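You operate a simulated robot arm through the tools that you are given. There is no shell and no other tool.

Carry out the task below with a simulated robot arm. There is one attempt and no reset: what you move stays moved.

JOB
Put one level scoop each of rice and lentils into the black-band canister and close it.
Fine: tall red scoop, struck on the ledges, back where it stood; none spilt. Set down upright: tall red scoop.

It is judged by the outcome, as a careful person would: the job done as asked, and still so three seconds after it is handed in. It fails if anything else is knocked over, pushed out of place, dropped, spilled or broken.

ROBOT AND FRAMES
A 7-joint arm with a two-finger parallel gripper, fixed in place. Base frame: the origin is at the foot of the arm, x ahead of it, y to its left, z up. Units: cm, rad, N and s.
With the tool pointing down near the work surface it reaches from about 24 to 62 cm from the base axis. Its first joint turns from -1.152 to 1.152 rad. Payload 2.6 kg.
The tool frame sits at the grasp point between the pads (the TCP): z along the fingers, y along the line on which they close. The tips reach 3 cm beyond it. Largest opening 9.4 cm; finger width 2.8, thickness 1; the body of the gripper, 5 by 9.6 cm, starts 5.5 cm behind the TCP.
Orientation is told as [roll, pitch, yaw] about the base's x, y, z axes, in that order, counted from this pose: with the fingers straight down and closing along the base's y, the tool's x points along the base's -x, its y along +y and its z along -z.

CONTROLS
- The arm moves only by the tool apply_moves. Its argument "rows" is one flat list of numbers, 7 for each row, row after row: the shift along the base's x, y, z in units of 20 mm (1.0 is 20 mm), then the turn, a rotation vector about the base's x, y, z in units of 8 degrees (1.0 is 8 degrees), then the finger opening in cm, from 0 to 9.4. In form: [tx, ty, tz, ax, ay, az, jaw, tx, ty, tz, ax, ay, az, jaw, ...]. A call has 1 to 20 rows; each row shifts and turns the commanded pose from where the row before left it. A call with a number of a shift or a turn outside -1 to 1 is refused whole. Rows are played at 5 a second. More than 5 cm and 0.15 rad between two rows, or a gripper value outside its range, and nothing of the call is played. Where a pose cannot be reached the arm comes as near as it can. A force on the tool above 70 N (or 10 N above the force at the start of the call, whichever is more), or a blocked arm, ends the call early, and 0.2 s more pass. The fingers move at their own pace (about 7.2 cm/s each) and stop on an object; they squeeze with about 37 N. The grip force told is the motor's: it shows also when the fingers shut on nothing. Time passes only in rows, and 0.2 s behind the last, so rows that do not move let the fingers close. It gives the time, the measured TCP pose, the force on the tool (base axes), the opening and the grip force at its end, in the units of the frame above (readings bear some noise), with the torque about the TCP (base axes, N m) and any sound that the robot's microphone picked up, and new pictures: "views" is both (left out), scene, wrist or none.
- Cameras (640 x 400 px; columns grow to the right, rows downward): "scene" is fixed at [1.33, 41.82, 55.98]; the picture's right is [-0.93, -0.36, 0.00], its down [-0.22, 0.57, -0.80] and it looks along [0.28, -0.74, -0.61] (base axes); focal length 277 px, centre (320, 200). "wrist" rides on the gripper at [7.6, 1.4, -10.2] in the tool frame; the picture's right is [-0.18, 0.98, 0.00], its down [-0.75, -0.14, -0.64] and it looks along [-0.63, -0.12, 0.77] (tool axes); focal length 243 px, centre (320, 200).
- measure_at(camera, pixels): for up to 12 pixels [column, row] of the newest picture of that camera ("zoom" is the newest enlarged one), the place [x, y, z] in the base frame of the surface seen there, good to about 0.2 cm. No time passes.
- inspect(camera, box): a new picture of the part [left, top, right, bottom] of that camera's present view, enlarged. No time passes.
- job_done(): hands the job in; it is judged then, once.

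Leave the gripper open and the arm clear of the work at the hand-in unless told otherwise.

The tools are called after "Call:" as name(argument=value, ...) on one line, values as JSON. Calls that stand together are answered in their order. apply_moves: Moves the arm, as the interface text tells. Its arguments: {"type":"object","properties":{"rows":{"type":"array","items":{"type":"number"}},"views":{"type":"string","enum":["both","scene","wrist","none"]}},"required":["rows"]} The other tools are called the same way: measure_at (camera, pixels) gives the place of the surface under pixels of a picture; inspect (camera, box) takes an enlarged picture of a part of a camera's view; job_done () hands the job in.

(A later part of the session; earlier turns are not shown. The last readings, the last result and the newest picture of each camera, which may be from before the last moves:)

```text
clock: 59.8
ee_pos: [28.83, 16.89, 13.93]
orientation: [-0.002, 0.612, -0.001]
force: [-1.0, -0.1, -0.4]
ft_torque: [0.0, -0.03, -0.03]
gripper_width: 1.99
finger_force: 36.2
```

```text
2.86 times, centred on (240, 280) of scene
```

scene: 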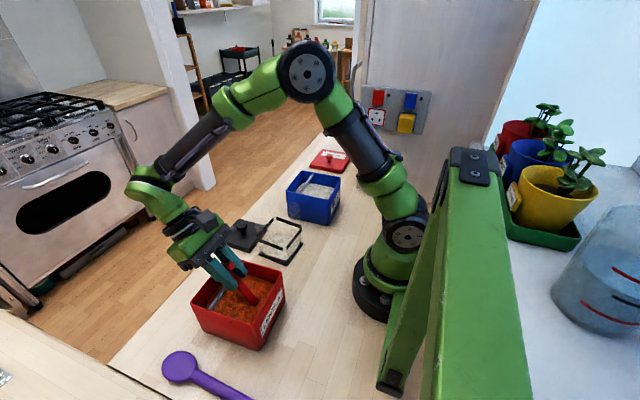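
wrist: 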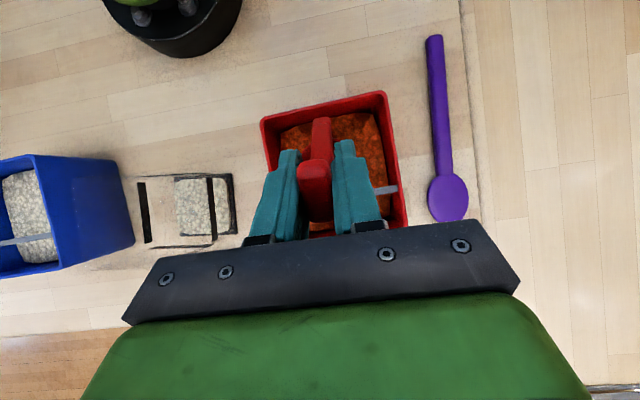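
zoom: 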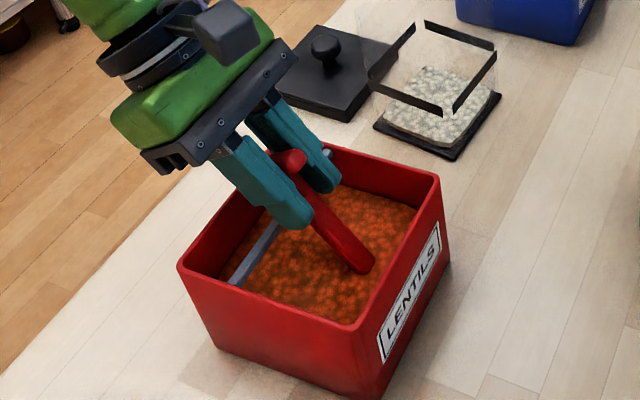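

Cup is buried. Push forward 1 cm and level it under the surface, ending near (26.0, 12.9).

Call:
apply_moves(rows=[0.25, 0, 0, 0, 0, 0, 0, 0.25, 0, 0, 0, 0, 0, 0, -0.271, 0, -0.068, 0, -0.625, 0, 0, -0.271, 0, -0.068, 0, -0.625, 0, 0, -0.271, 0, -0.068, 0, -0.625, 0, 0, -0.271, 0, -0.068, 0, -0.625, 0, 0, -0.271, 0, -0.068, 0, -0.625, 0, 0, -0.271, 0, -0.068, 0, -0.625, 0, 0, -0.271, 0, -0.068, 0, -0.625, 0, 0], views="scene")

Call:
apply_moves(rows=[-0.3, 0, 0.05, 0, 0, 0, 0, -0.3, 0, 0.1, 0, 0, 0, 0, -0.3, 0, 0.15, 0, 0, 0, 0, -0.3, 0, 0.2, 0, 0, 0, 0, -0.2, 0, 0.25, 0, 0, 0, 0, 0, 0, 0.3, 0, 0, 0, 0, 0, 0, 0.3, 0, 0, 0, 0, 0, 0, 0.3, 0, 0, 0, 0, 0, 0, 0, 0, 0, 0, 0], views="scene")

Call:
inspect(camera="scene", box=[190, 230, 290, 350])

```text
clock: 61.8
ee_pos: [26.09, 16.72, 12.97]
orientation: [0.0, -0.002, -0.003]
force: [0.0, -0.1, -0.3]
ft_torque: [0.01, 0.0, 0.01]
gripper_width: 1.98
finger_force: 36.7
```

scene: 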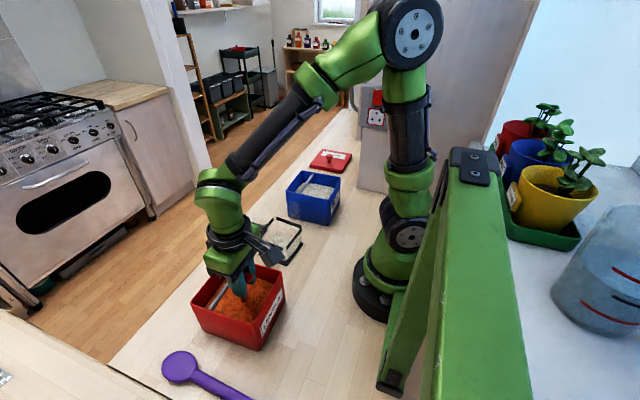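

```text
clock: 63.8
ee_pos: [23.35, 16.99, 16.23]
orientation: [0.0, 0.001, -0.001]
force: [-0.3, -0.3, 0.1]
ft_torque: [-0.02, 0.02, -0.02]
gripper_width: 1.95
finger_force: 37.2
```

scene: 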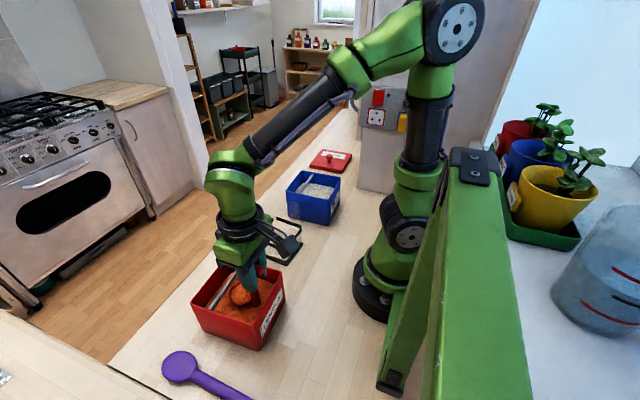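

```text
3.33 times, centred on (240, 290) of scene
```

zoom: 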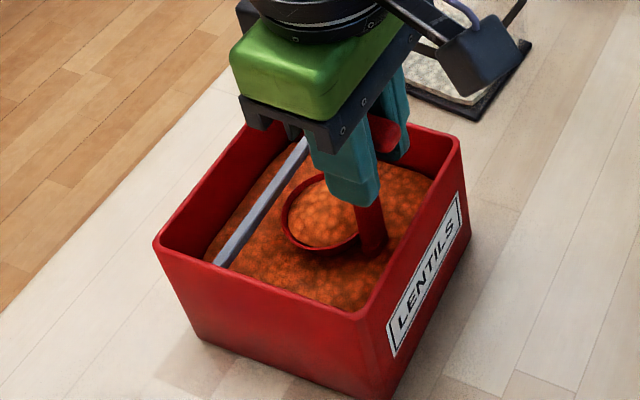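

Heaped lentils. Raise rim to ~8.5, slide under the bar, through to x≈26.9.

Call:
apply_moves(rows=[0, 0, 0.2, 0, 0, 0, 0, 0.25, 0, 0, 0, 0, 0, 0, 0.25, 0, 0, 0, 0, 0, 0, 0.25, 0, 0, 0, 0, 0, 0, 0.25, 0, 0, 0, 0, 0, 0, 0.25, 0, 0, 0, 0, 0, 0, 0, 0, 0, 0, 0, 0, 0], views="none")

Call:
inspect(camera="scene", box=[210, 260, 270, 320])

```text
clock: 65.4
ee_pos: [25.81, 16.95, 16.64]
orientation: [0.0, 0.001, -0.001]
force: [0.5, 0.1, -1.4]
ft_torque: [0.01, -0.01, -0.01]
gripper_width: 1.97
finger_force: 37.6
```

```text
6.67 times, centred on (240, 290) of scene
```

zoom: 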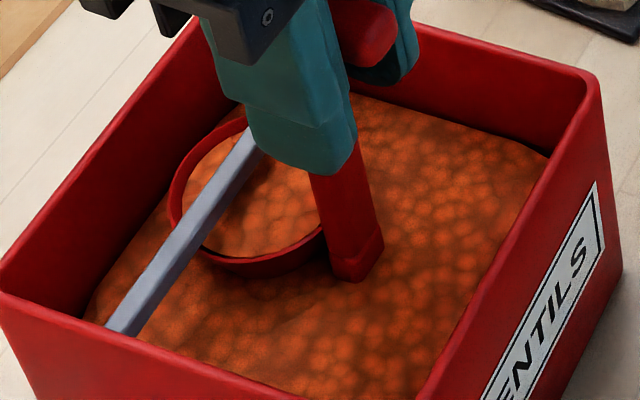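

Surface looks flat. Raise 1 mm more, complete the pass to x≈26.9, then draw back.

Call:
apply_moves(rows=[0, 0, 0.025, 0, 0, 0, 0, 0, 0, 0.025, 0, 0, 0, 0, 0, 0, 0.025, 0, 0, 0, 0, 0.2, 0, 0, 0, 0, 0, 0, 0.2, 0, 0, 0, 0, 0, 0, 0.15, 0, 0, 0, 0, 0, 0, 0, 0, 0, 0, 0, 0, 0], views="none")

Call:
inspect(camera="scene", box=[210, 260, 270, 320])

Call:
apply_moves(rows=[0, 0, -0.05, 0, 0, 0, 0, -0.3, 0, 0, 0, 0, 0, 0, -0.3, 0, 0, 0, 0, 0, 0, -0.3, 0, 0, 0, 0, 0, 0, -0.3, 0, 0, 0, 0, 0, 0, -0.3, 0, 0, 0, 0, 0, 0, -0.3, 0, 0, 0, 0, 0, 0, 0, 0, 0, 0, 0, 0, 0], views="none")

Call:
inspect(camera="scene", box=[210, 260, 270, 320])

```text
clock: 67.0
ee_pos: [26.93, 16.95, 16.7]
orientation: [0.0, 0.0, -0.002]
force: [0.2, -0.1, -0.1]
ft_torque: [0.0, 0.0, -0.02]
gripper_width: 1.96
finger_force: 37.5
```

```text
6.67 times, centred on (240, 290) of scene
```

zoom: 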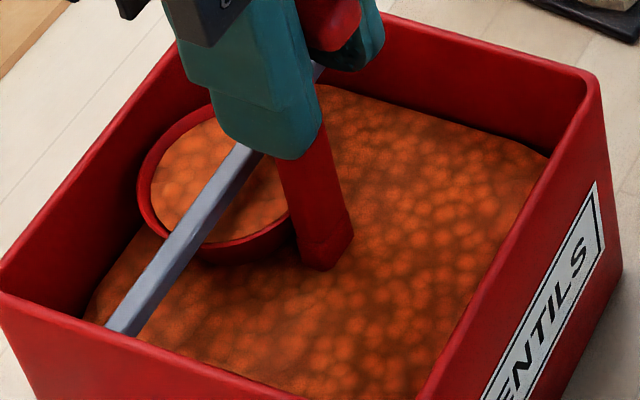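

```text
clock: 68.8
ee_pos: [23.24, 16.92, 16.58]
orientation: [-0.001, 0.001, -0.001]
force: [-0.7, 0.0, -0.7]
ft_torque: [0.02, 0.02, 0.02]
gripper_width: 1.97
finger_force: 37.0
```

```text
6.67 times, centred on (240, 290) of scene
```

zoom: 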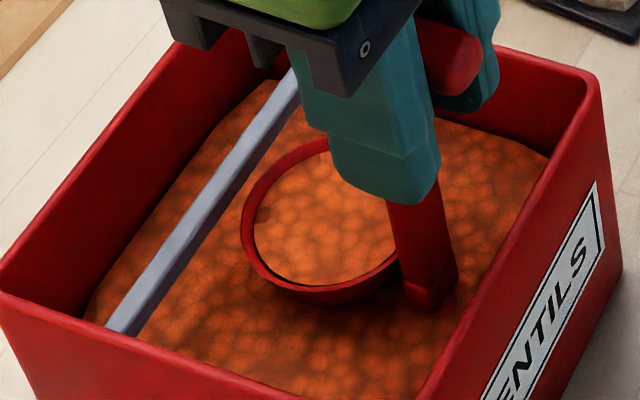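

Level scoop of lentils. Lift straight up slowly.

Call:
apply_moves(rows=[0, 0, 0.15, 0, 0, 0, 0, 0, 0, 0.3, 0, 0, 0, 0, 0, 0, 0.5, 0, 0, 0, 0, 0, 0, 0.55, 0, 0, 0, 0, 0, 0, 0.55, 0, 0, 0, 0, 0, 0, 0.55, 0, 0, 0, 0, 0, 0, 0.55, 0, 0, 0, 0, 0, 0, 0.55, 0, 0, 0, 0, 0, 0, 0.55, 0, 0, 0, 0, 0, 0, 0.5, 0, 0, 0, 0, 0, 0, 0.35, 0, 0, 0, 0, 0, 0, 0.1, 0, 0, 0, 0, 0, 0, 0, 0, 0, 0, 0], views="scene")

Call:
inspect(camera="scene", box=[180, 210, 300, 350])

```text
clock: 71.6
ee_pos: [23.25, 16.75, 27.17]
orientation: [0.0, 0.001, -0.002]
force: [-0.6, 0.6, -0.2]
ft_torque: [-0.05, 0.02, -0.01]
gripper_width: 1.97
finger_force: 37.1
```

scene: 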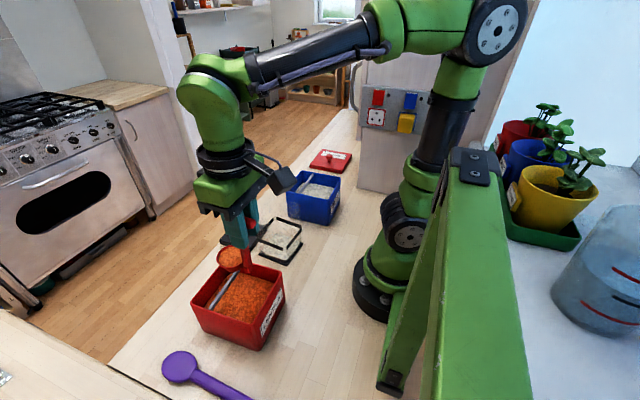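

```text
2.86 times, centred on (240, 280) of scene
```

zoom: 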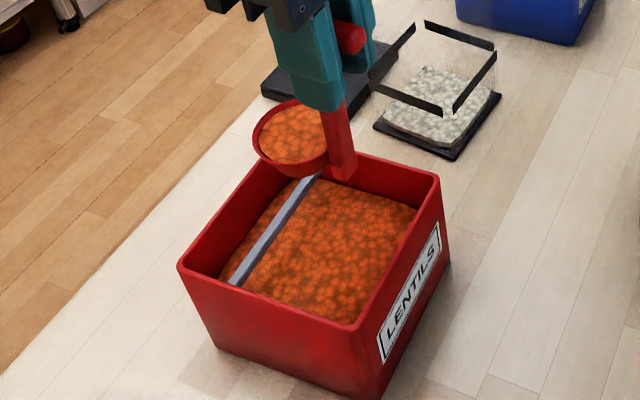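

Clean and level. Carry to above the canister, turning yaw to −90°, ending near (30,4.3,27).

Call:
apply_moves(rows=[0.057, -0.105, 0, 0, 0, -0.19, 0, 0.114, -0.211, 0, 0, 0, -0.379, 0, 0.19, -0.3517, 0, 0, 0, -0.632, 0, 0.19, -0.3517, 0, 0, 0, -0.632, 0, 0.19, -0.3517, 0, 0, 0, -0.632, 0, 0.19, -0.3517, 0, 0, 0, -0.632, 0, 0.19, -0.3517, 0, 0, 0, -0.632, 0, 0.19, -0.3517, 0, 0, 0, -0.632, 0, 0.19, -0.3517, 0, 0, 0, -0.632, 0, 0.19, -0.3517, 0, 0, 0, -0.632, 0, 0.19, -0.3517, 0, 0, 0, -0.632, 0, 0.19, -0.3517, 0, 0, 0, -0.632, 0, 0.19, -0.3517, 0, 0, 0, -0.632, 0, 0.19, -0.3517, 0, 0, 0, -0.632, 0, 0.19, -0.3517, 0, 0, 0, -0.632, 0, 0.19, -0.3517, 0, 0, 0, -0.632, 0, 0.19, -0.3517, 0, 0, 0, -0.632, 0, 0.19, -0.3517, 0, 0, 0, -0.632, 0, 0.114, -0.211, 0, 0, 0, -0.379, 0, 0.057, -0.105, 0, 0, 0, -0.19, 0], views="scene")

Call:
inspect(camera="scene", box=[230, 130, 350, 270])

```text
clock: 75.8
ee_pos: [29.99, 4.48, 26.97]
orientation: [0.002, 0.0, -1.575]
force: [1.5, -0.5, -0.5]
ft_torque: [0.03, -0.02, 0.01]
gripper_width: 1.99
finger_force: 37.2
```

scene: 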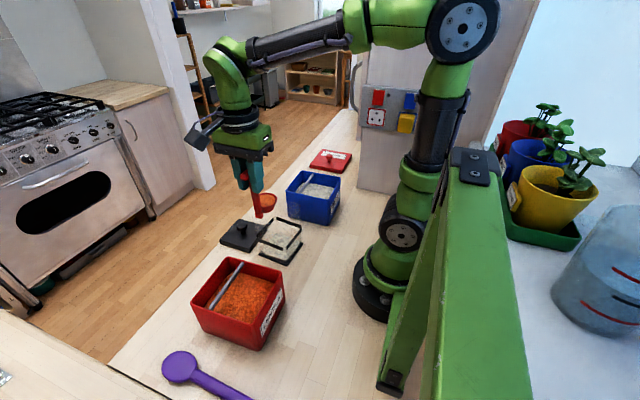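

```text
2.86 times, centred on (290, 200) of scene
```

zoom: 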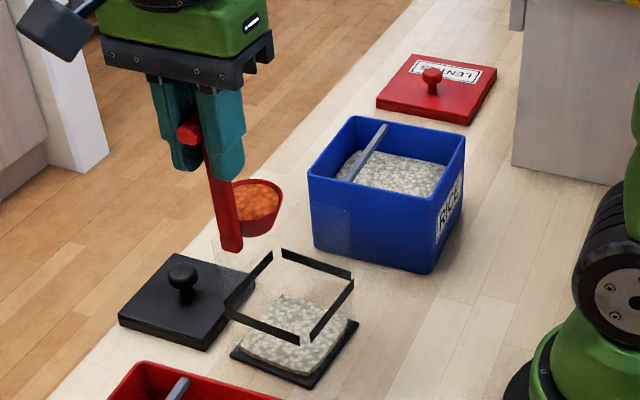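

Same start pose as with the rice. Repeat the pour to 48°.

Call:
apply_moves(rows=[0, 0, -0.23, 0, 0, 0, 0, 0, 0, -0.2, 0, 0, 0, 0, 0, -0.3, 0.203, 0.5, 0, 0, 0, 0, -0.3, 0.202, 0.5, 0, 0, 0, 0, -0.328, 0.16, 0.5, 0, 0, 0, 0, -0.327, 0.16, 0.5, 0, 0, 0, 0, -0.345, 0.11, 0.5, 0, 0, 0, 0, -0.345, 0.11, 0.5, 0, 0, 0, 0, -0.358, 0.063, 0.5, 0, 0, 0, 0, -0.357, 0.062, 0.5, 0, 0, 0, 0, -0.363, 0.015, 0.5, 0, 0, 0, 0, -0.362, 0.015, 0.5, 0, 0, 0, 0, -0.36, -0.037, 0.5, 0, 0, 0, 0, -0.36, -0.038, 0.5, 0, 0, 0], views="none")

Call:
inspect(camera="scene", box=[230, 130, 350, 270])

Call:
apply_moves(rows=[0, -0.353, -0.09, 0.5, 0, 0, 0, 0, -0.352, -0.09, 0.5, 0, 0, 0, 0, -0.338, -0.137, 0.5, 0, 0, 0, 0, -0.337, -0.138, 0.5, 0, 0, 0, 0, -0.313, -0.18, 0.5, 0, 0, 0, 0, -0.312, -0.18, 0.5, 0, 0, 0, 0, -0.288, -0.222, 0.5, 0, 0, 0, 0, -0.287, -0.223, 0.5, 0, 0, 0, 0, -0.25, -0.262, 0.5, 0, 0, 0, 0, -0.25, -0.263, 0.5, 0, 0, 0, 0, -0.215, -0.292, 0.5, 0, 0, 0, 0, -0.215, -0.293, 0.5, 0, 0, 0, 0, 0, 0, 0, 0, 0, 0], views="none")

Call:
apply_moves(rows=[0, -0.168, -0.32, 0.5, 0, 0, 0, 0, -0.167, -0.32, 0.5, 0, 0, 0, 0, -0.125, -0.345, 0.5, 0, 0, 0, 0, -0.125, -0.345, 0.5, 0, 0, 0, 0, 0, 0, 0, 0, 0, 0, 0, 0, 0, 0, 0, 0, 0, 0, 0, 0, 0, 0, 0, 0], views="scene")

Call:
inspect(camera="scene", box=[230, 130, 350, 270])

```text
clock: 78.8
ee_pos: [29.96, -3.85, 28.35]
orientation: [-0.001, 0.839, -1.573]
force: [-0.2, 0.1, -0.3]
ft_torque: [-0.02, 0.02, -0.02]
gripper_width: 1.98
finger_force: 37.5
```

```text
2.86 times, centred on (290, 200) of scene
```

zoom: 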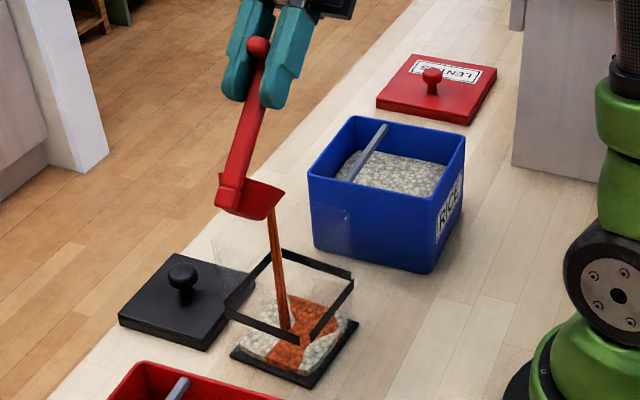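

```text
clock: 81.6
ee_pos: [30.09, -10.98, 23.6]
orientation: [-3.122, 1.464, 1.589]
force: [-1.3, 0.3, -0.4]
ft_torque: [-0.01, -0.01, 0.01]
gripper_width: 1.96
finger_force: 36.9
```

```text
clock: 83.2
ee_pos: [29.94, -11.98, 20.72]
orientation: [-3.137, 1.187, 1.574]
force: [0.2, 0.7, -1.0]
ft_torque: [0.01, -0.02, 0.0]
gripper_width: 1.97
finger_force: 37.2
```

scene: 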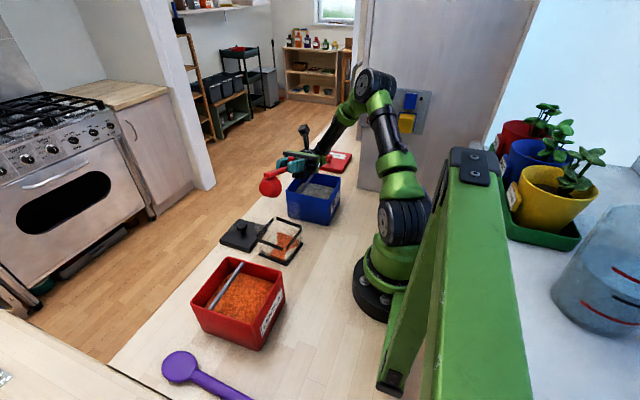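

```text
2.86 times, centred on (290, 200) of scene
```

zoom: 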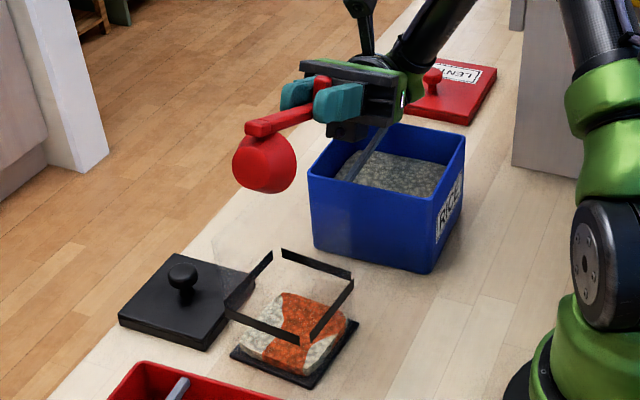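

Lentils landed on the rice, stream finished, nothing outside. Un-tip along the reverse path and check the cup.

Call:
apply_moves(rows=[0, 0.25, 0.69, -1, 0, 0, 0, 0, 0.335, 0.64, -1, 0, 0, 0, 0, 0.43, 0.585, -1, 0, 0, 0, 0, 0.5, 0.525, -1, 0, 0, 0, 0, 0.575, 0.445, -1, 0, 0, 0, 0, 0.625, 0.36, -1, 0, 0, 0, 0, 0.675, 0.275, -1, 0, 0, 0, 0, 0.705, 0.18, -1, 0, 0, 0, 0, 0.72, 0.075, -1, 0, 0, 0, 0, 0.725, -0.03, -1, 0, 0, 0, 0, 0.715, -0.05, -1, 0, 0, 0, 0, 0.69, -0.1, -1, 0, 0, 0, 0, 0.655, -0.2, -1, 0, 0, 0, 0, 0.6, -0.2, -1, 0, 0, 0], views="scene")

Call:
inspect(camera="scene", box=[240, 170, 320, 270])

```text
clock: 86.2
ee_pos: [29.95, 4.26, 27.22]
orientation: [0.002, -0.001, -1.573]
force: [0.0, -0.1, 0.0]
ft_torque: [-0.02, -0.01, 0.0]
gripper_width: 1.96
finger_force: 37.1
```

scene: 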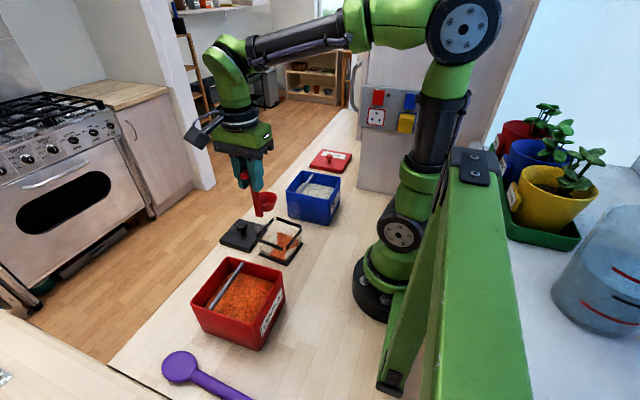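

```text
4.00 times, centred on (280, 220) of scene
```

zoom: 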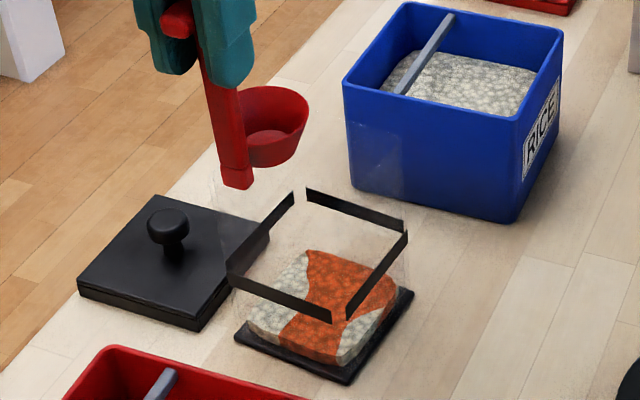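

Cup is empty. Now carry the scoop back over its home spot, yaw 0.

Call:
apply_moves(rows=[-0.2014, -0.7156, 0, 0, 0, 0.625, 0, -0.2014, -0.7156, 0, 0, 0, 0.625, 0, -0.2014, -0.7156, 0, 0, 0, 0.625, 0, -0.2014, -0.7156, 0, 0, 0, 0.625, 0, -0.2014, -0.7156, 0, 0, 0, 0.625, 0, -0.2014, -0.7156, 0, 0, 0, 0.625, 0, -0.2014, -0.7156, 0, 0, 0, 0.625, 0, -0.2014, -0.7156, 0, 0, 0, 0.625, 0, -0.2014, -0.7156, 0, 0, 0, 0.625, 0, -0.2014, -0.7156, 0, 0, 0, 0.625, 0, -0.2014, -0.7156, 0, 0, 0, 0.625, 0, -0.2014, -0.7156, 0, 0, 0, 0.625, 0, -0.2014, -0.7156, 0, 0, 0, 0.625, 0, -0.2014, -0.7156, 0, 0, 0, 0.625, 0, -0.2014, -0.7156, 0, 0, 0, 0.625, 0, -0.2014, -0.7156, 0, 0, 0, 0.625, 0, -0.2014, -0.7156, 0, 0, 0, 0.625, 0, -0.2014, -0.7156, 0, 0, 0, 0.625, 0], views="none")

Call:
apply_moves(rows=[-0.821, -0.393, 0, 0, 0, 0, 0, -0.821, -0.393, 0, 0, 0, 0, 0, -0.821, -0.393, 0, 0, 0, 0, 0, -0.821, -0.393, 0, 0, 0, 0, 0, -0.821, -0.393, 0, 0, 0, 0, 0, -0.821, -0.393, 0, 0, 0, 0, 0, -0.821, -0.393, 0, 0, 0, 0, 0, 0, 0, 0, 0, 0, 0, 0])

```text
clock: 90.0
ee_pos: [22.8, -21.16, 27.12]
orientation: [0.0, -0.002, -0.001]
force: [-0.3, 0.7, -0.7]
ft_torque: [-0.01, 0.01, 0.0]
gripper_width: 1.97
finger_force: 36.9
```

```text
clock: 91.8
ee_pos: [11.19, -26.67, 27.19]
orientation: [0.0, 0.0, -0.001]
force: [-0.5, 0.3, -1.3]
ft_torque: [-0.03, 0.04, 0.0]
gripper_width: 1.96
finger_force: 37.2
```

scene: 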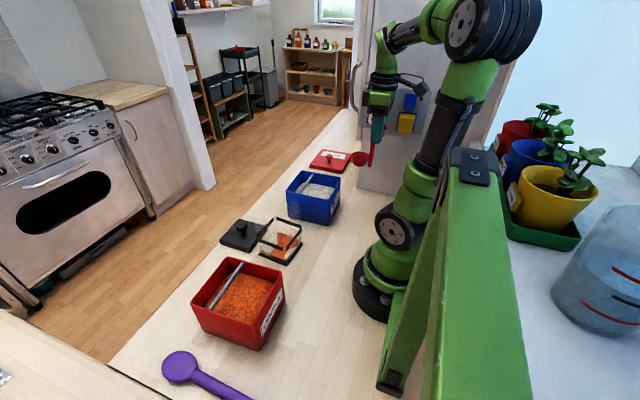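
wrist: 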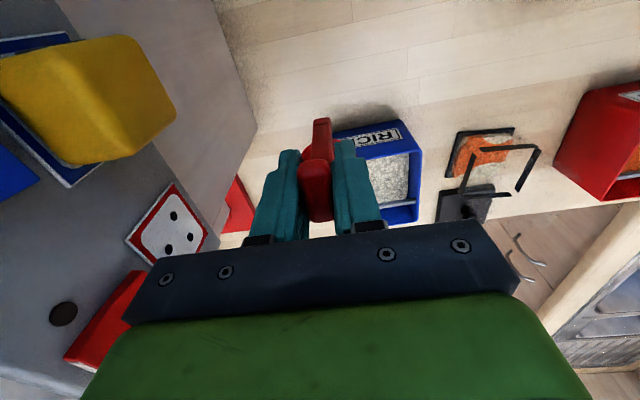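

Above home. Correct y by −0.25 cm and descend to z≈11.8.

Call:
apply_moves(rows=[0, -0.12, -0.85, 0, 0, 0, 0, 0, 0, -0.85, 0, 0, 0, 0, 0, 0, -0.85, 0, 0, 0, 0, 0, 0, -0.85, 0, 0, 0, 0, 0, 0, -0.85, 0, 0, 0, 0, 0, 0, -0.85, 0, 0, 0, 0, 0, 0, -0.85, 0, 0, 0, 0, 0, 0, -0.85, 0, 0, 0, 0, 0, 0, -0.6, 0, 0, 0, 0, 0, 0, -0.25, 0, 0, 0, 0, 0, 0, 0, 0, 0, 0, 0])

Call:
inspect(camera="scene", box=[335, 140, 405, 220])

```text
clock: 94.2
ee_pos: [11.33, -27.08, 11.85]
orientation: [0.0, 0.001, -0.003]
force: [-0.5, -0.4, 0.0]
ft_torque: [0.01, 0.02, 0.0]
gripper_width: 1.94
finger_force: 36.7
```

scene: 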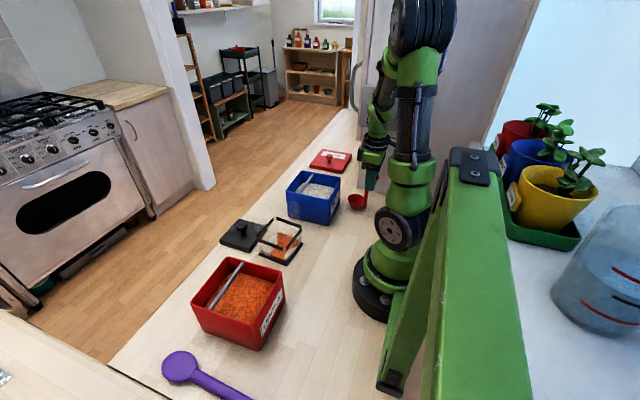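
wrist: 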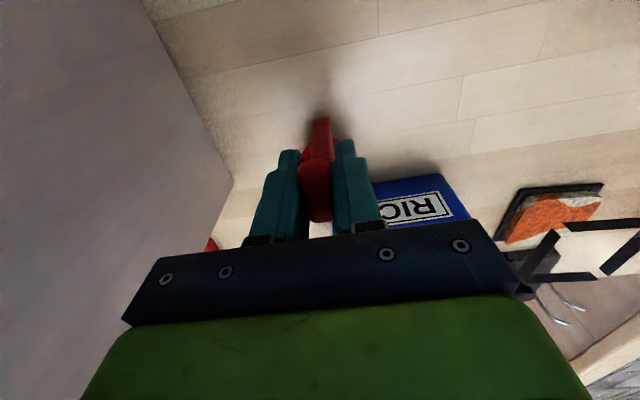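

```text
5.00 times, centred on (370, 180) of scene
```

zoom: 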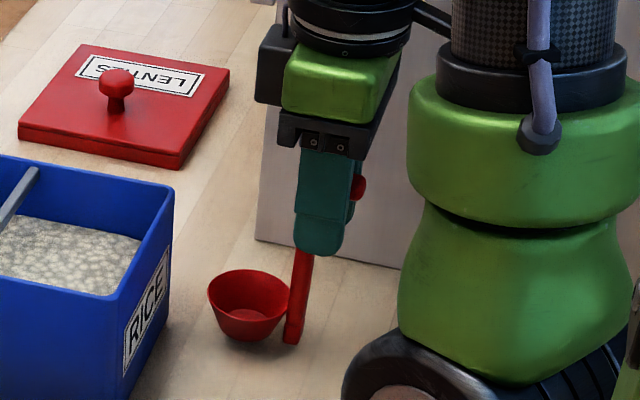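

Lower the last 8 mm gently until it touches the table.

Call:
apply_moves(rows=[-0.03, 0.05, -0.1, 0, 0, 0, 0, 0, 0, -0.1, 0, 0, 0, 0, 0, 0, -0.1, 0, 0, 0, 0, 0, 0, -0.05, 0, 0, 0, 0, 0, 0, 0, 0, 0, 0, 0], views="none")

Call:
inspect(camera="scene", box=[340, 170, 390, 220])

```text
clock: 95.4
ee_pos: [11.23, -27.05, 11.12]
orientation: [0.0, 0.0, -0.001]
force: [-0.1, 0.3, -0.2]
ft_torque: [0.03, 0.0, 0.01]
gripper_width: 1.95
finger_force: 36.9
```

```text
8.00 times, centred on (365, 195) of scene
```

zoom: 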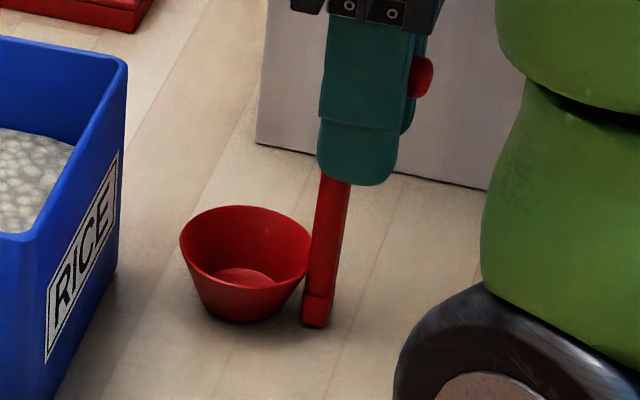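

About 1–2 mm above the table. Continue in tiny steps with force check.

Call:
apply_moves(rows=[0, 0.04, -0.03, 0, 0, 0, 0, 0, 0, -0.03, 0, 0, 0, 0, 0, 0, -0.02, 0, 0, 0, 0, 0, 0, 0, 0, 0, 0, 0], views="none")

Call:
inspect(camera="scene", box=[340, 170, 390, 220])

```text
clock: 96.4
ee_pos: [11.19, -26.91, 11.04]
orientation: [0.0, 0.0, -0.002]
force: [0.7, -0.1, 0.6]
ft_torque: [0.02, 0.05, 0.01]
gripper_width: 1.95
finger_force: 36.8
```

```text
8.00 times, centred on (365, 195) of scene
```

zoom: 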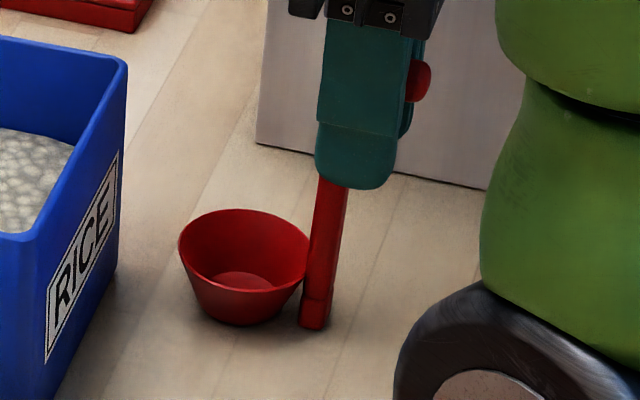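

Nearly touching; compared with the first picture it sits about 1.5 mm too far in +x. Nudge −x 1.5 mm and settle another 0.5–1 mm.

Call:
apply_moves(rows=[-0.04, 0, 0.03, 0, 0, 0, 0, -0.035, 0, 0, 0, 0, 0, 0, 0, 0, -0.03, 0, 0, 0, 0, 0, 0, -0.02, 0, 0, 0, 0, 0, 0, -0.02, 0, 0, 0, 0, 0, 0, 0, 0, 0, 0, 0], views="none")

Call:
inspect(camera="scene", box=[340, 170, 390, 220])

```text
clock: 97.8
ee_pos: [11.07, -26.92, 11.1]
orientation: [-0.002, 0.0, -0.004]
force: [-5.0, 1.2, 19.1]
ft_torque: [0.17, 0.2, 0.04]
gripper_width: 1.96
finger_force: 36.5
```

```text
8.00 times, centred on (365, 195) of scene
```

zoom: 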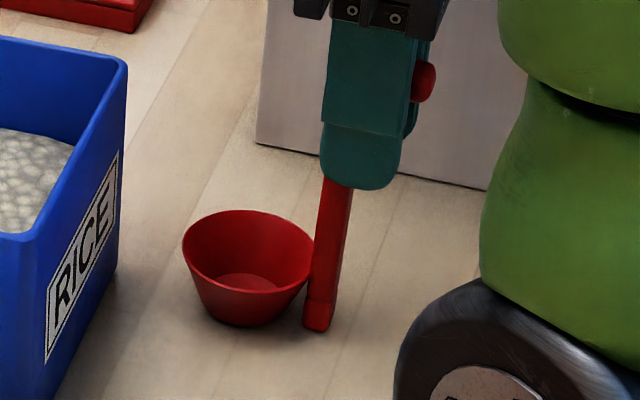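

Firm contact (19 N) and the position matches the first picture. Relieve slightly and open the fingers to 5 cm.

Call:
apply_moves(rows=[0, 0, 0.02, 0, 0, 0, 0, 0, 0, 0.01, 0, 0, 0, 0, 0, 0, 0, 0, 0, 0, 0], views="none")

Call:
apply_moves(rows=[0, 0, 0, 0, 0, 0, 2.6, 0, 0, 0, 0, 0, 0, 4, 0, 0, 0, 0, 0, 0, 5, 0, 0, 0, 0, 0, 0, 5])

Call:
inspect(camera="scene", box=[340, 170, 390, 220])

Call:
inspect(camera="wrist", box=[220, 60, 440, 230])

```text
clock: 98.6
ee_pos: [11.15, -27.01, 11.06]
orientation: [0.0, 0.001, -0.002]
force: [-2.1, 0.4, 18.0]
ft_torque: [0.05, -0.09, 0.01]
gripper_width: 1.97
finger_force: 37.3
```

```text
clock: 99.6
ee_pos: [11.13, -26.98, 10.99]
orientation: [-0.001, 0.0, -0.001]
force: [0.3, -0.2, 0.4]
ft_torque: [-0.03, 0.03, -0.01]
gripper_width: 5.03
finger_force: 0.1
```

scene: 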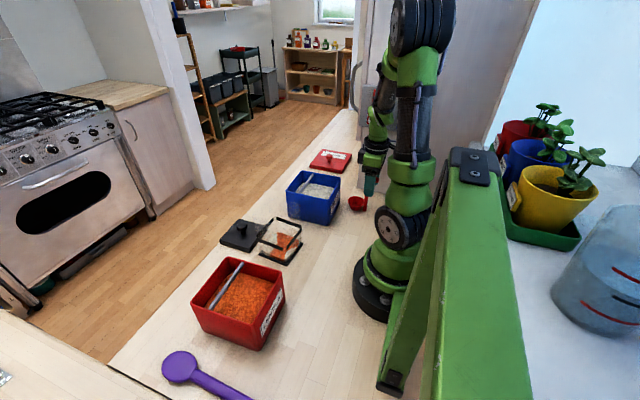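
wrist: 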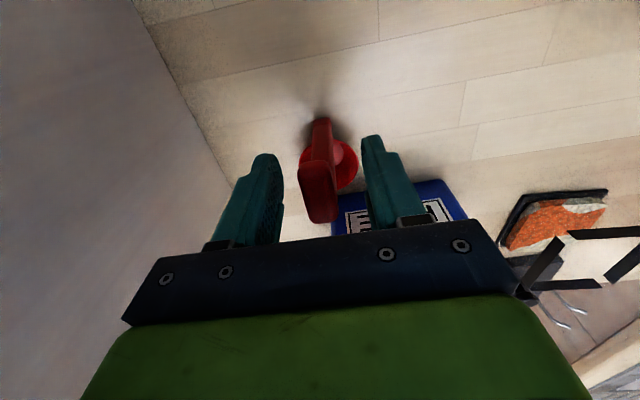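

```text
8.00 times, centred on (365, 195) of scene
```

zoom: 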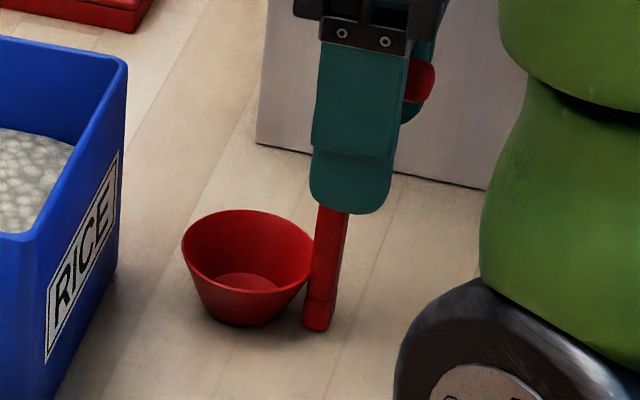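

```text
2.35 times, centred on (330, 145) of wrist
```

zoom: 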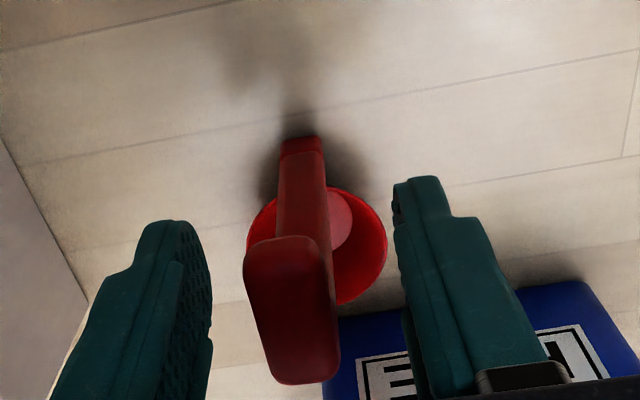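

Scoop stands upright at its place. Rise straight up clear of the hook.

Call:
apply_moves(rows=[0, 0, 0.4, 0, 0, 0, 5, 0, 0, 0.8, 0, 0, 0, 5, 0, 0, 0.9, 0, 0, 0, 5, 0, 0, 0.9, 0, 0, 0, 5, 0, 0, 0.9, 0, 0, 0, 5, 0, 0, 0.9, 0, 0, 0, 5, 0, 0, 0.9, 0, 0, 0, 5, 0, 0, 0.9, 0, 0, 0, 5])

Call:
inspect(camera="scene", box=[340, 170, 390, 220])

```text
clock: 101.4
ee_pos: [11.16, -26.75, 24.27]
orientation: [0.0, 0.0, 0.0]
force: [-0.5, -0.5, 0.2]
ft_torque: [0.0, 0.01, -0.02]
gripper_width: 5.0
finger_force: 0.0
```

scene: 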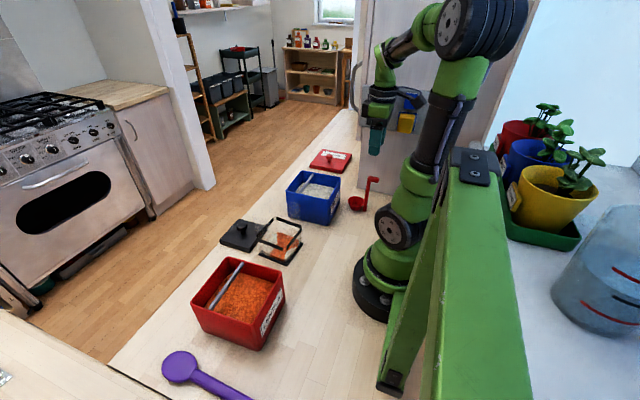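
wrist: 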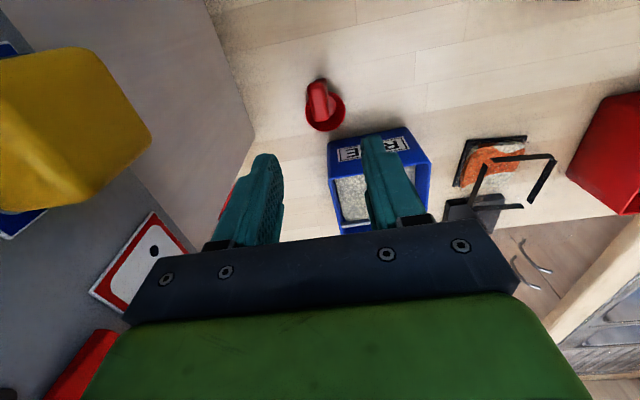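

```text
8.00 times, centred on (365, 195) of scene
```

zoom: 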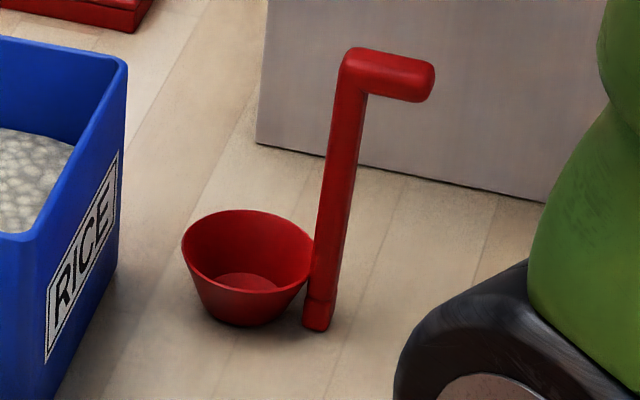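

The scoop is back within a millimetre or so of its original image position. Now go over the canister/lid for a closer look from above.

Call:
apply_moves(rows=[0.85, 0.85, 0.15, 0, 0, 0, 5, 0.85, 0.85, 0.15, 0, 0, 0, 5, 0.85, 0.85, 0.15, 0, 0, 0, 5, 0.85, 0.85, 0.15, 0, 0, 0, 5, 0.85, 0.85, 0.15, 0, 0, 0, 5, 0.85, 0.85, 0.15, 0, 0, 0, 5, 0.85, 0.85, 0.15, 0, 0, 0, 5, 0.85, 0.85, 0.15, 0, 0, 0, 5, 0.85, 0.85, 0, 0, 0, 0, 5, 0.85, 0.85, 0, 0, 0, 0, 5, 0.85, 0.85, 0, 0, 0, 0, 5, 0.85, 0.85, 0, 0, 0, 0, 5, 0.85, 0.85, 0, 0, 0, 0, 5, 0.85, 0.85, 0, 0, 0, 0, 5, 0, 0, 0, 0, 0, 0, 5])

Call:
inspect(camera="wrist", box=[220, 0, 420, 125])

```text
clock: 104.6
ee_pos: [34.87, -3.02, 26.41]
orientation: [0.002, -0.001, -0.002]
force: [0.1, -0.3, 0.4]
ft_torque: [-0.01, -0.02, 0.04]
gripper_width: 4.99
finger_force: 0.0
```

scene: 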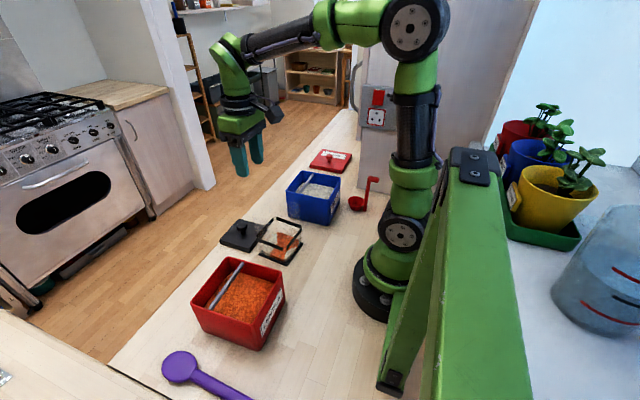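
wrist: 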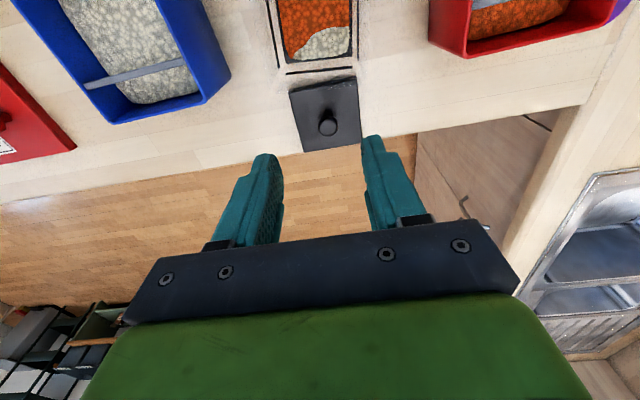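

```text
3.20 times, centred on (320, 62) of wrist
```

zoom: 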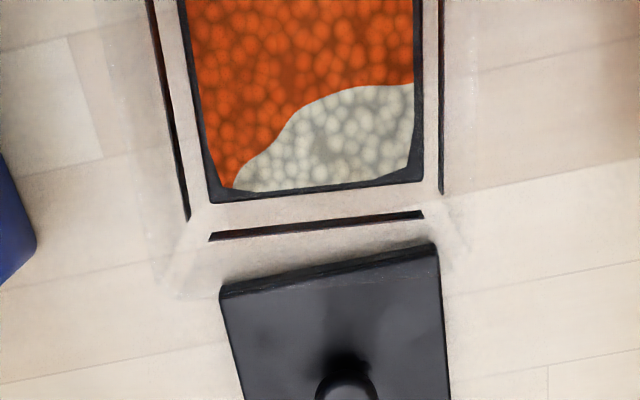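

Zoom on the lid and measure corners and knob.

Call:
inspect(camera="wrist", box=[270, 60, 380, 160])

```text
4.00 times, centred on (325, 110) of wrist
```

zoom: 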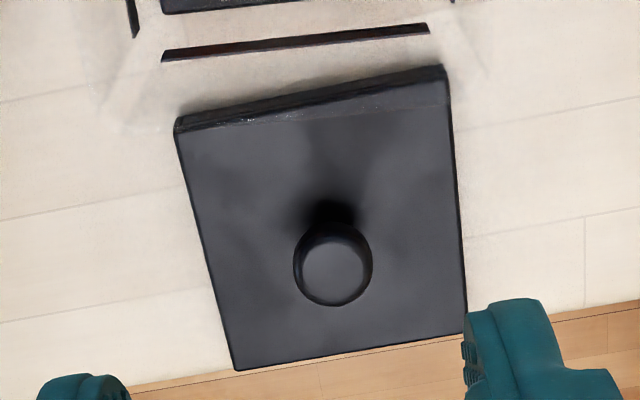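

Call:
measure_at(camera="zoom", pixels=[[182, 135], [445, 105], [238, 365], [460, 328], [333, 270], [296, 265], [371, 262], [333, 300], [333, 230], [200, 230], [450, 200], [350, 345]])

Call:
measure_at(camera="zoom", pixels=[[310, 118], [182, 128], [444, 98], [186, 150], [232, 345], [448, 150], [458, 300], [270, 358], [420, 338], [333, 260], [320, 280], [345, 280]])

Call:
measure_at(camera="zoom", pixels=[[165, 57], [425, 28], [300, 43], [130, 5], [135, 30], [240, 50], [360, 36]])

```text
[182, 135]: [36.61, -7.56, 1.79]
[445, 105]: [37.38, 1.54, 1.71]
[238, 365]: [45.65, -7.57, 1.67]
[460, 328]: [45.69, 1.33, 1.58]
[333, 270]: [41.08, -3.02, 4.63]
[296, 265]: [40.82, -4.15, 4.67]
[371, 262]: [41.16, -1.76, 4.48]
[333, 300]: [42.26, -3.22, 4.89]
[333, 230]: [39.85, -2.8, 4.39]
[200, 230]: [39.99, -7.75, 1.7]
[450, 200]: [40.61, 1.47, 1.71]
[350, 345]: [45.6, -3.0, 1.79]
```

```text
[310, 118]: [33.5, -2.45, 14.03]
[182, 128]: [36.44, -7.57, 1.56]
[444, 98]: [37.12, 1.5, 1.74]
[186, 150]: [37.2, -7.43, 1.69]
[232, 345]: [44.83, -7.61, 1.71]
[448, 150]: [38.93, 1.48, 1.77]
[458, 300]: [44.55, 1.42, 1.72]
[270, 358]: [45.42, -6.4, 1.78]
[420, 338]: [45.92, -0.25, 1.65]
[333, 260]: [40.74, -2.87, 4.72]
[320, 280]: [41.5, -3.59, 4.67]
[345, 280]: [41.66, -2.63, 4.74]
```

```text
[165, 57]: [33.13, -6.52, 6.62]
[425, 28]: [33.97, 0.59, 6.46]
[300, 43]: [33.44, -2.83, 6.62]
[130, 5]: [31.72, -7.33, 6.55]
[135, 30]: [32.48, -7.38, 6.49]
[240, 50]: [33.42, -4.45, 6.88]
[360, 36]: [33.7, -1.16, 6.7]
```

Canister's far rim reads (33.5,·,14.0), so its rim is at z≈14; canister seems turned about −4.6° and the lid about −1…−4°. I want a better look: open wide and view from straighter above.

Call:
apply_moves(rows=[0.75, 0, 0.5, 0, 0.6, 0, 9.4, 0.75, 0, 0.5, 0, 0.6, 0, 9.4, 0.75, 0, 0.5, 0, 0.6, 0, 9.4, 0.75, 0, 0.5, 0, 0.6, 0, 9.4, 0.75, 0, 0.4, 0, 0.6, 0, 9.4, 0, 0, 0, 0, 0, 0, 9.4], views="wrist")

Call:
inspect(camera="wrist", box=[260, 90, 380, 180])

```text
clock: 106.0
ee_pos: [42.34, -3.25, 31.4]
orientation: [-0.001, 0.42, 0.0]
force: [-0.6, -1.2, 0.1]
ft_torque: [-0.02, 0.02, -0.03]
gripper_width: 9.39
finger_force: 0.1
```

wrist: 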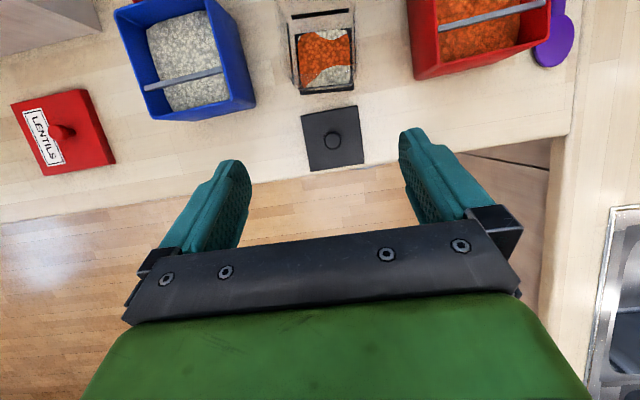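

```text
4.44 times, centred on (320, 135) of wrist
```

zoom: 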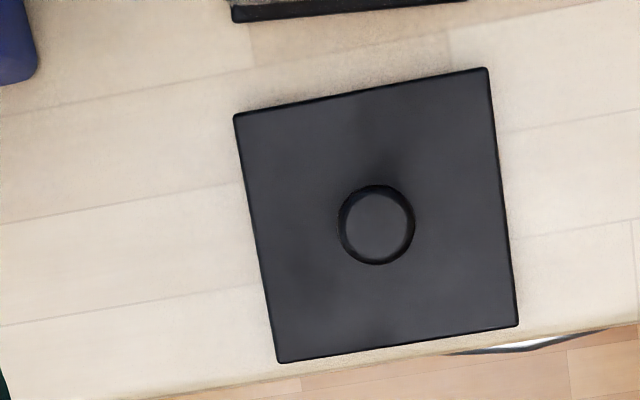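

Call:
measure_at(camera="zoom", pixels=[[242, 120], [480, 78], [284, 354], [510, 320], [377, 226], [340, 228], [414, 222], [360, 96], [398, 340], [262, 240], [496, 200], [377, 250]])

Call:
inspect(camera="wrist", box=[265, 0, 375, 100])

```text
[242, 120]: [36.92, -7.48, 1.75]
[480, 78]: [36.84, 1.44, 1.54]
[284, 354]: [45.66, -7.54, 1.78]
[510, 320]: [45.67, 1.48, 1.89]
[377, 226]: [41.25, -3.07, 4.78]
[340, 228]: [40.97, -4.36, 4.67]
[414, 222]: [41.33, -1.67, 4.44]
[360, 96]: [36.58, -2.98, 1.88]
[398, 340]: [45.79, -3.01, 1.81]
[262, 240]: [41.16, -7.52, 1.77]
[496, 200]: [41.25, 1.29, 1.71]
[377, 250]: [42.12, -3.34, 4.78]
```

```text
4.00 times, centred on (320, 50) of wrist
```

zoom: 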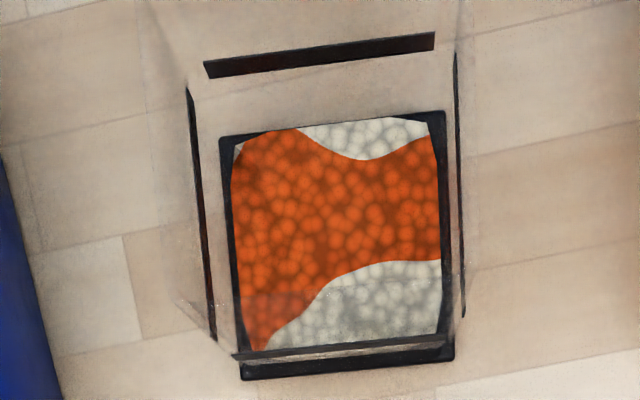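

Call:
measure_at(camera="zoom", pixels=[[185, 300], [200, 305], [460, 300], [300, 305], [300, 315], [380, 300], [380, 310], [300, 347], [400, 342], [475, 290], [475, 200], [150, 100]])

Call:
measure_at(camera="zoom", pixels=[[192, 92], [212, 338], [455, 58], [464, 312], [206, 70], [434, 40], [234, 355], [456, 342], [220, 140], [444, 112], [245, 378], [452, 358]])

```text
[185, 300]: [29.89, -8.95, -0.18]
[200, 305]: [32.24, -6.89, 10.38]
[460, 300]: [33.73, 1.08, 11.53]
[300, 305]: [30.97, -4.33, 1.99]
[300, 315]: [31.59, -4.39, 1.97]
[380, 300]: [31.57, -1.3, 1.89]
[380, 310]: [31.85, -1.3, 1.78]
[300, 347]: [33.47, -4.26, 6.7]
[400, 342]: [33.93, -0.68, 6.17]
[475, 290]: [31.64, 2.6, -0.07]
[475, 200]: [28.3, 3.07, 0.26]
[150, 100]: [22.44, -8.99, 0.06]
```

```text
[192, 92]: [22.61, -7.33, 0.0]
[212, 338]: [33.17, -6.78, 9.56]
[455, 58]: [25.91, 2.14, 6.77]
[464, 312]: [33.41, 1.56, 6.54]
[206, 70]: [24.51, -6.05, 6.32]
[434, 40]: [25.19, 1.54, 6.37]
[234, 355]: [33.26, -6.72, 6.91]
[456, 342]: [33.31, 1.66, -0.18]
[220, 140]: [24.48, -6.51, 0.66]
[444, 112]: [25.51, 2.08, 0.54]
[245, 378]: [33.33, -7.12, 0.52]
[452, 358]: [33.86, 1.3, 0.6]
```

Canister centre ≈ (29.27,−2.48), yaw ≈ −4.7°; lid centre ≈ (41.27,−3.03), yaw ≈ 0, knob (41.2,−3.05), top z 4.7. Look closer at the lid's side for a plug.

Call:
inspect(camera="scene", box=[215, 210, 265, 260])

Call:
inspect(camera="scene", box=[250, 190, 320, 275])

```text
8.00 times, centred on (240, 235) of scene
```

zoom: 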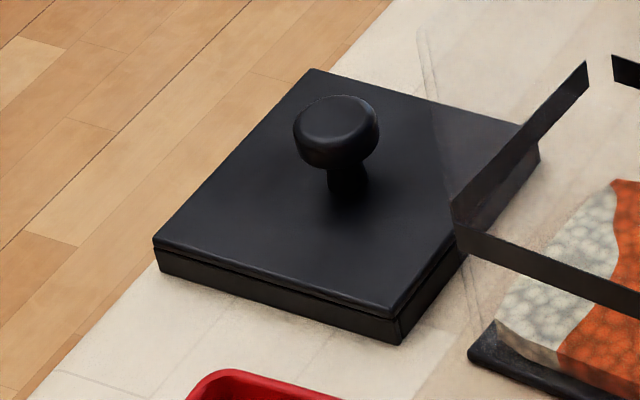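

```text
4.71 times, centred on (285, 232) of scene
```

zoom: 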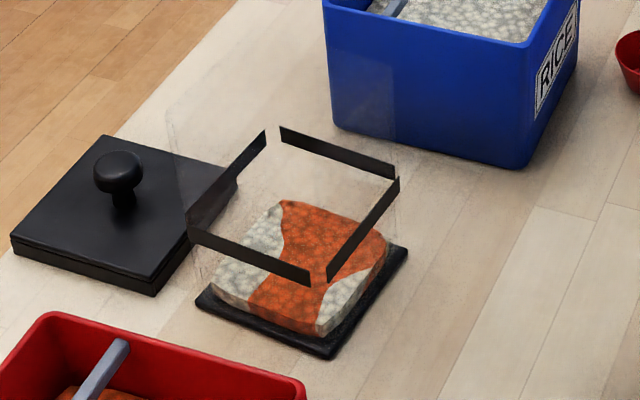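

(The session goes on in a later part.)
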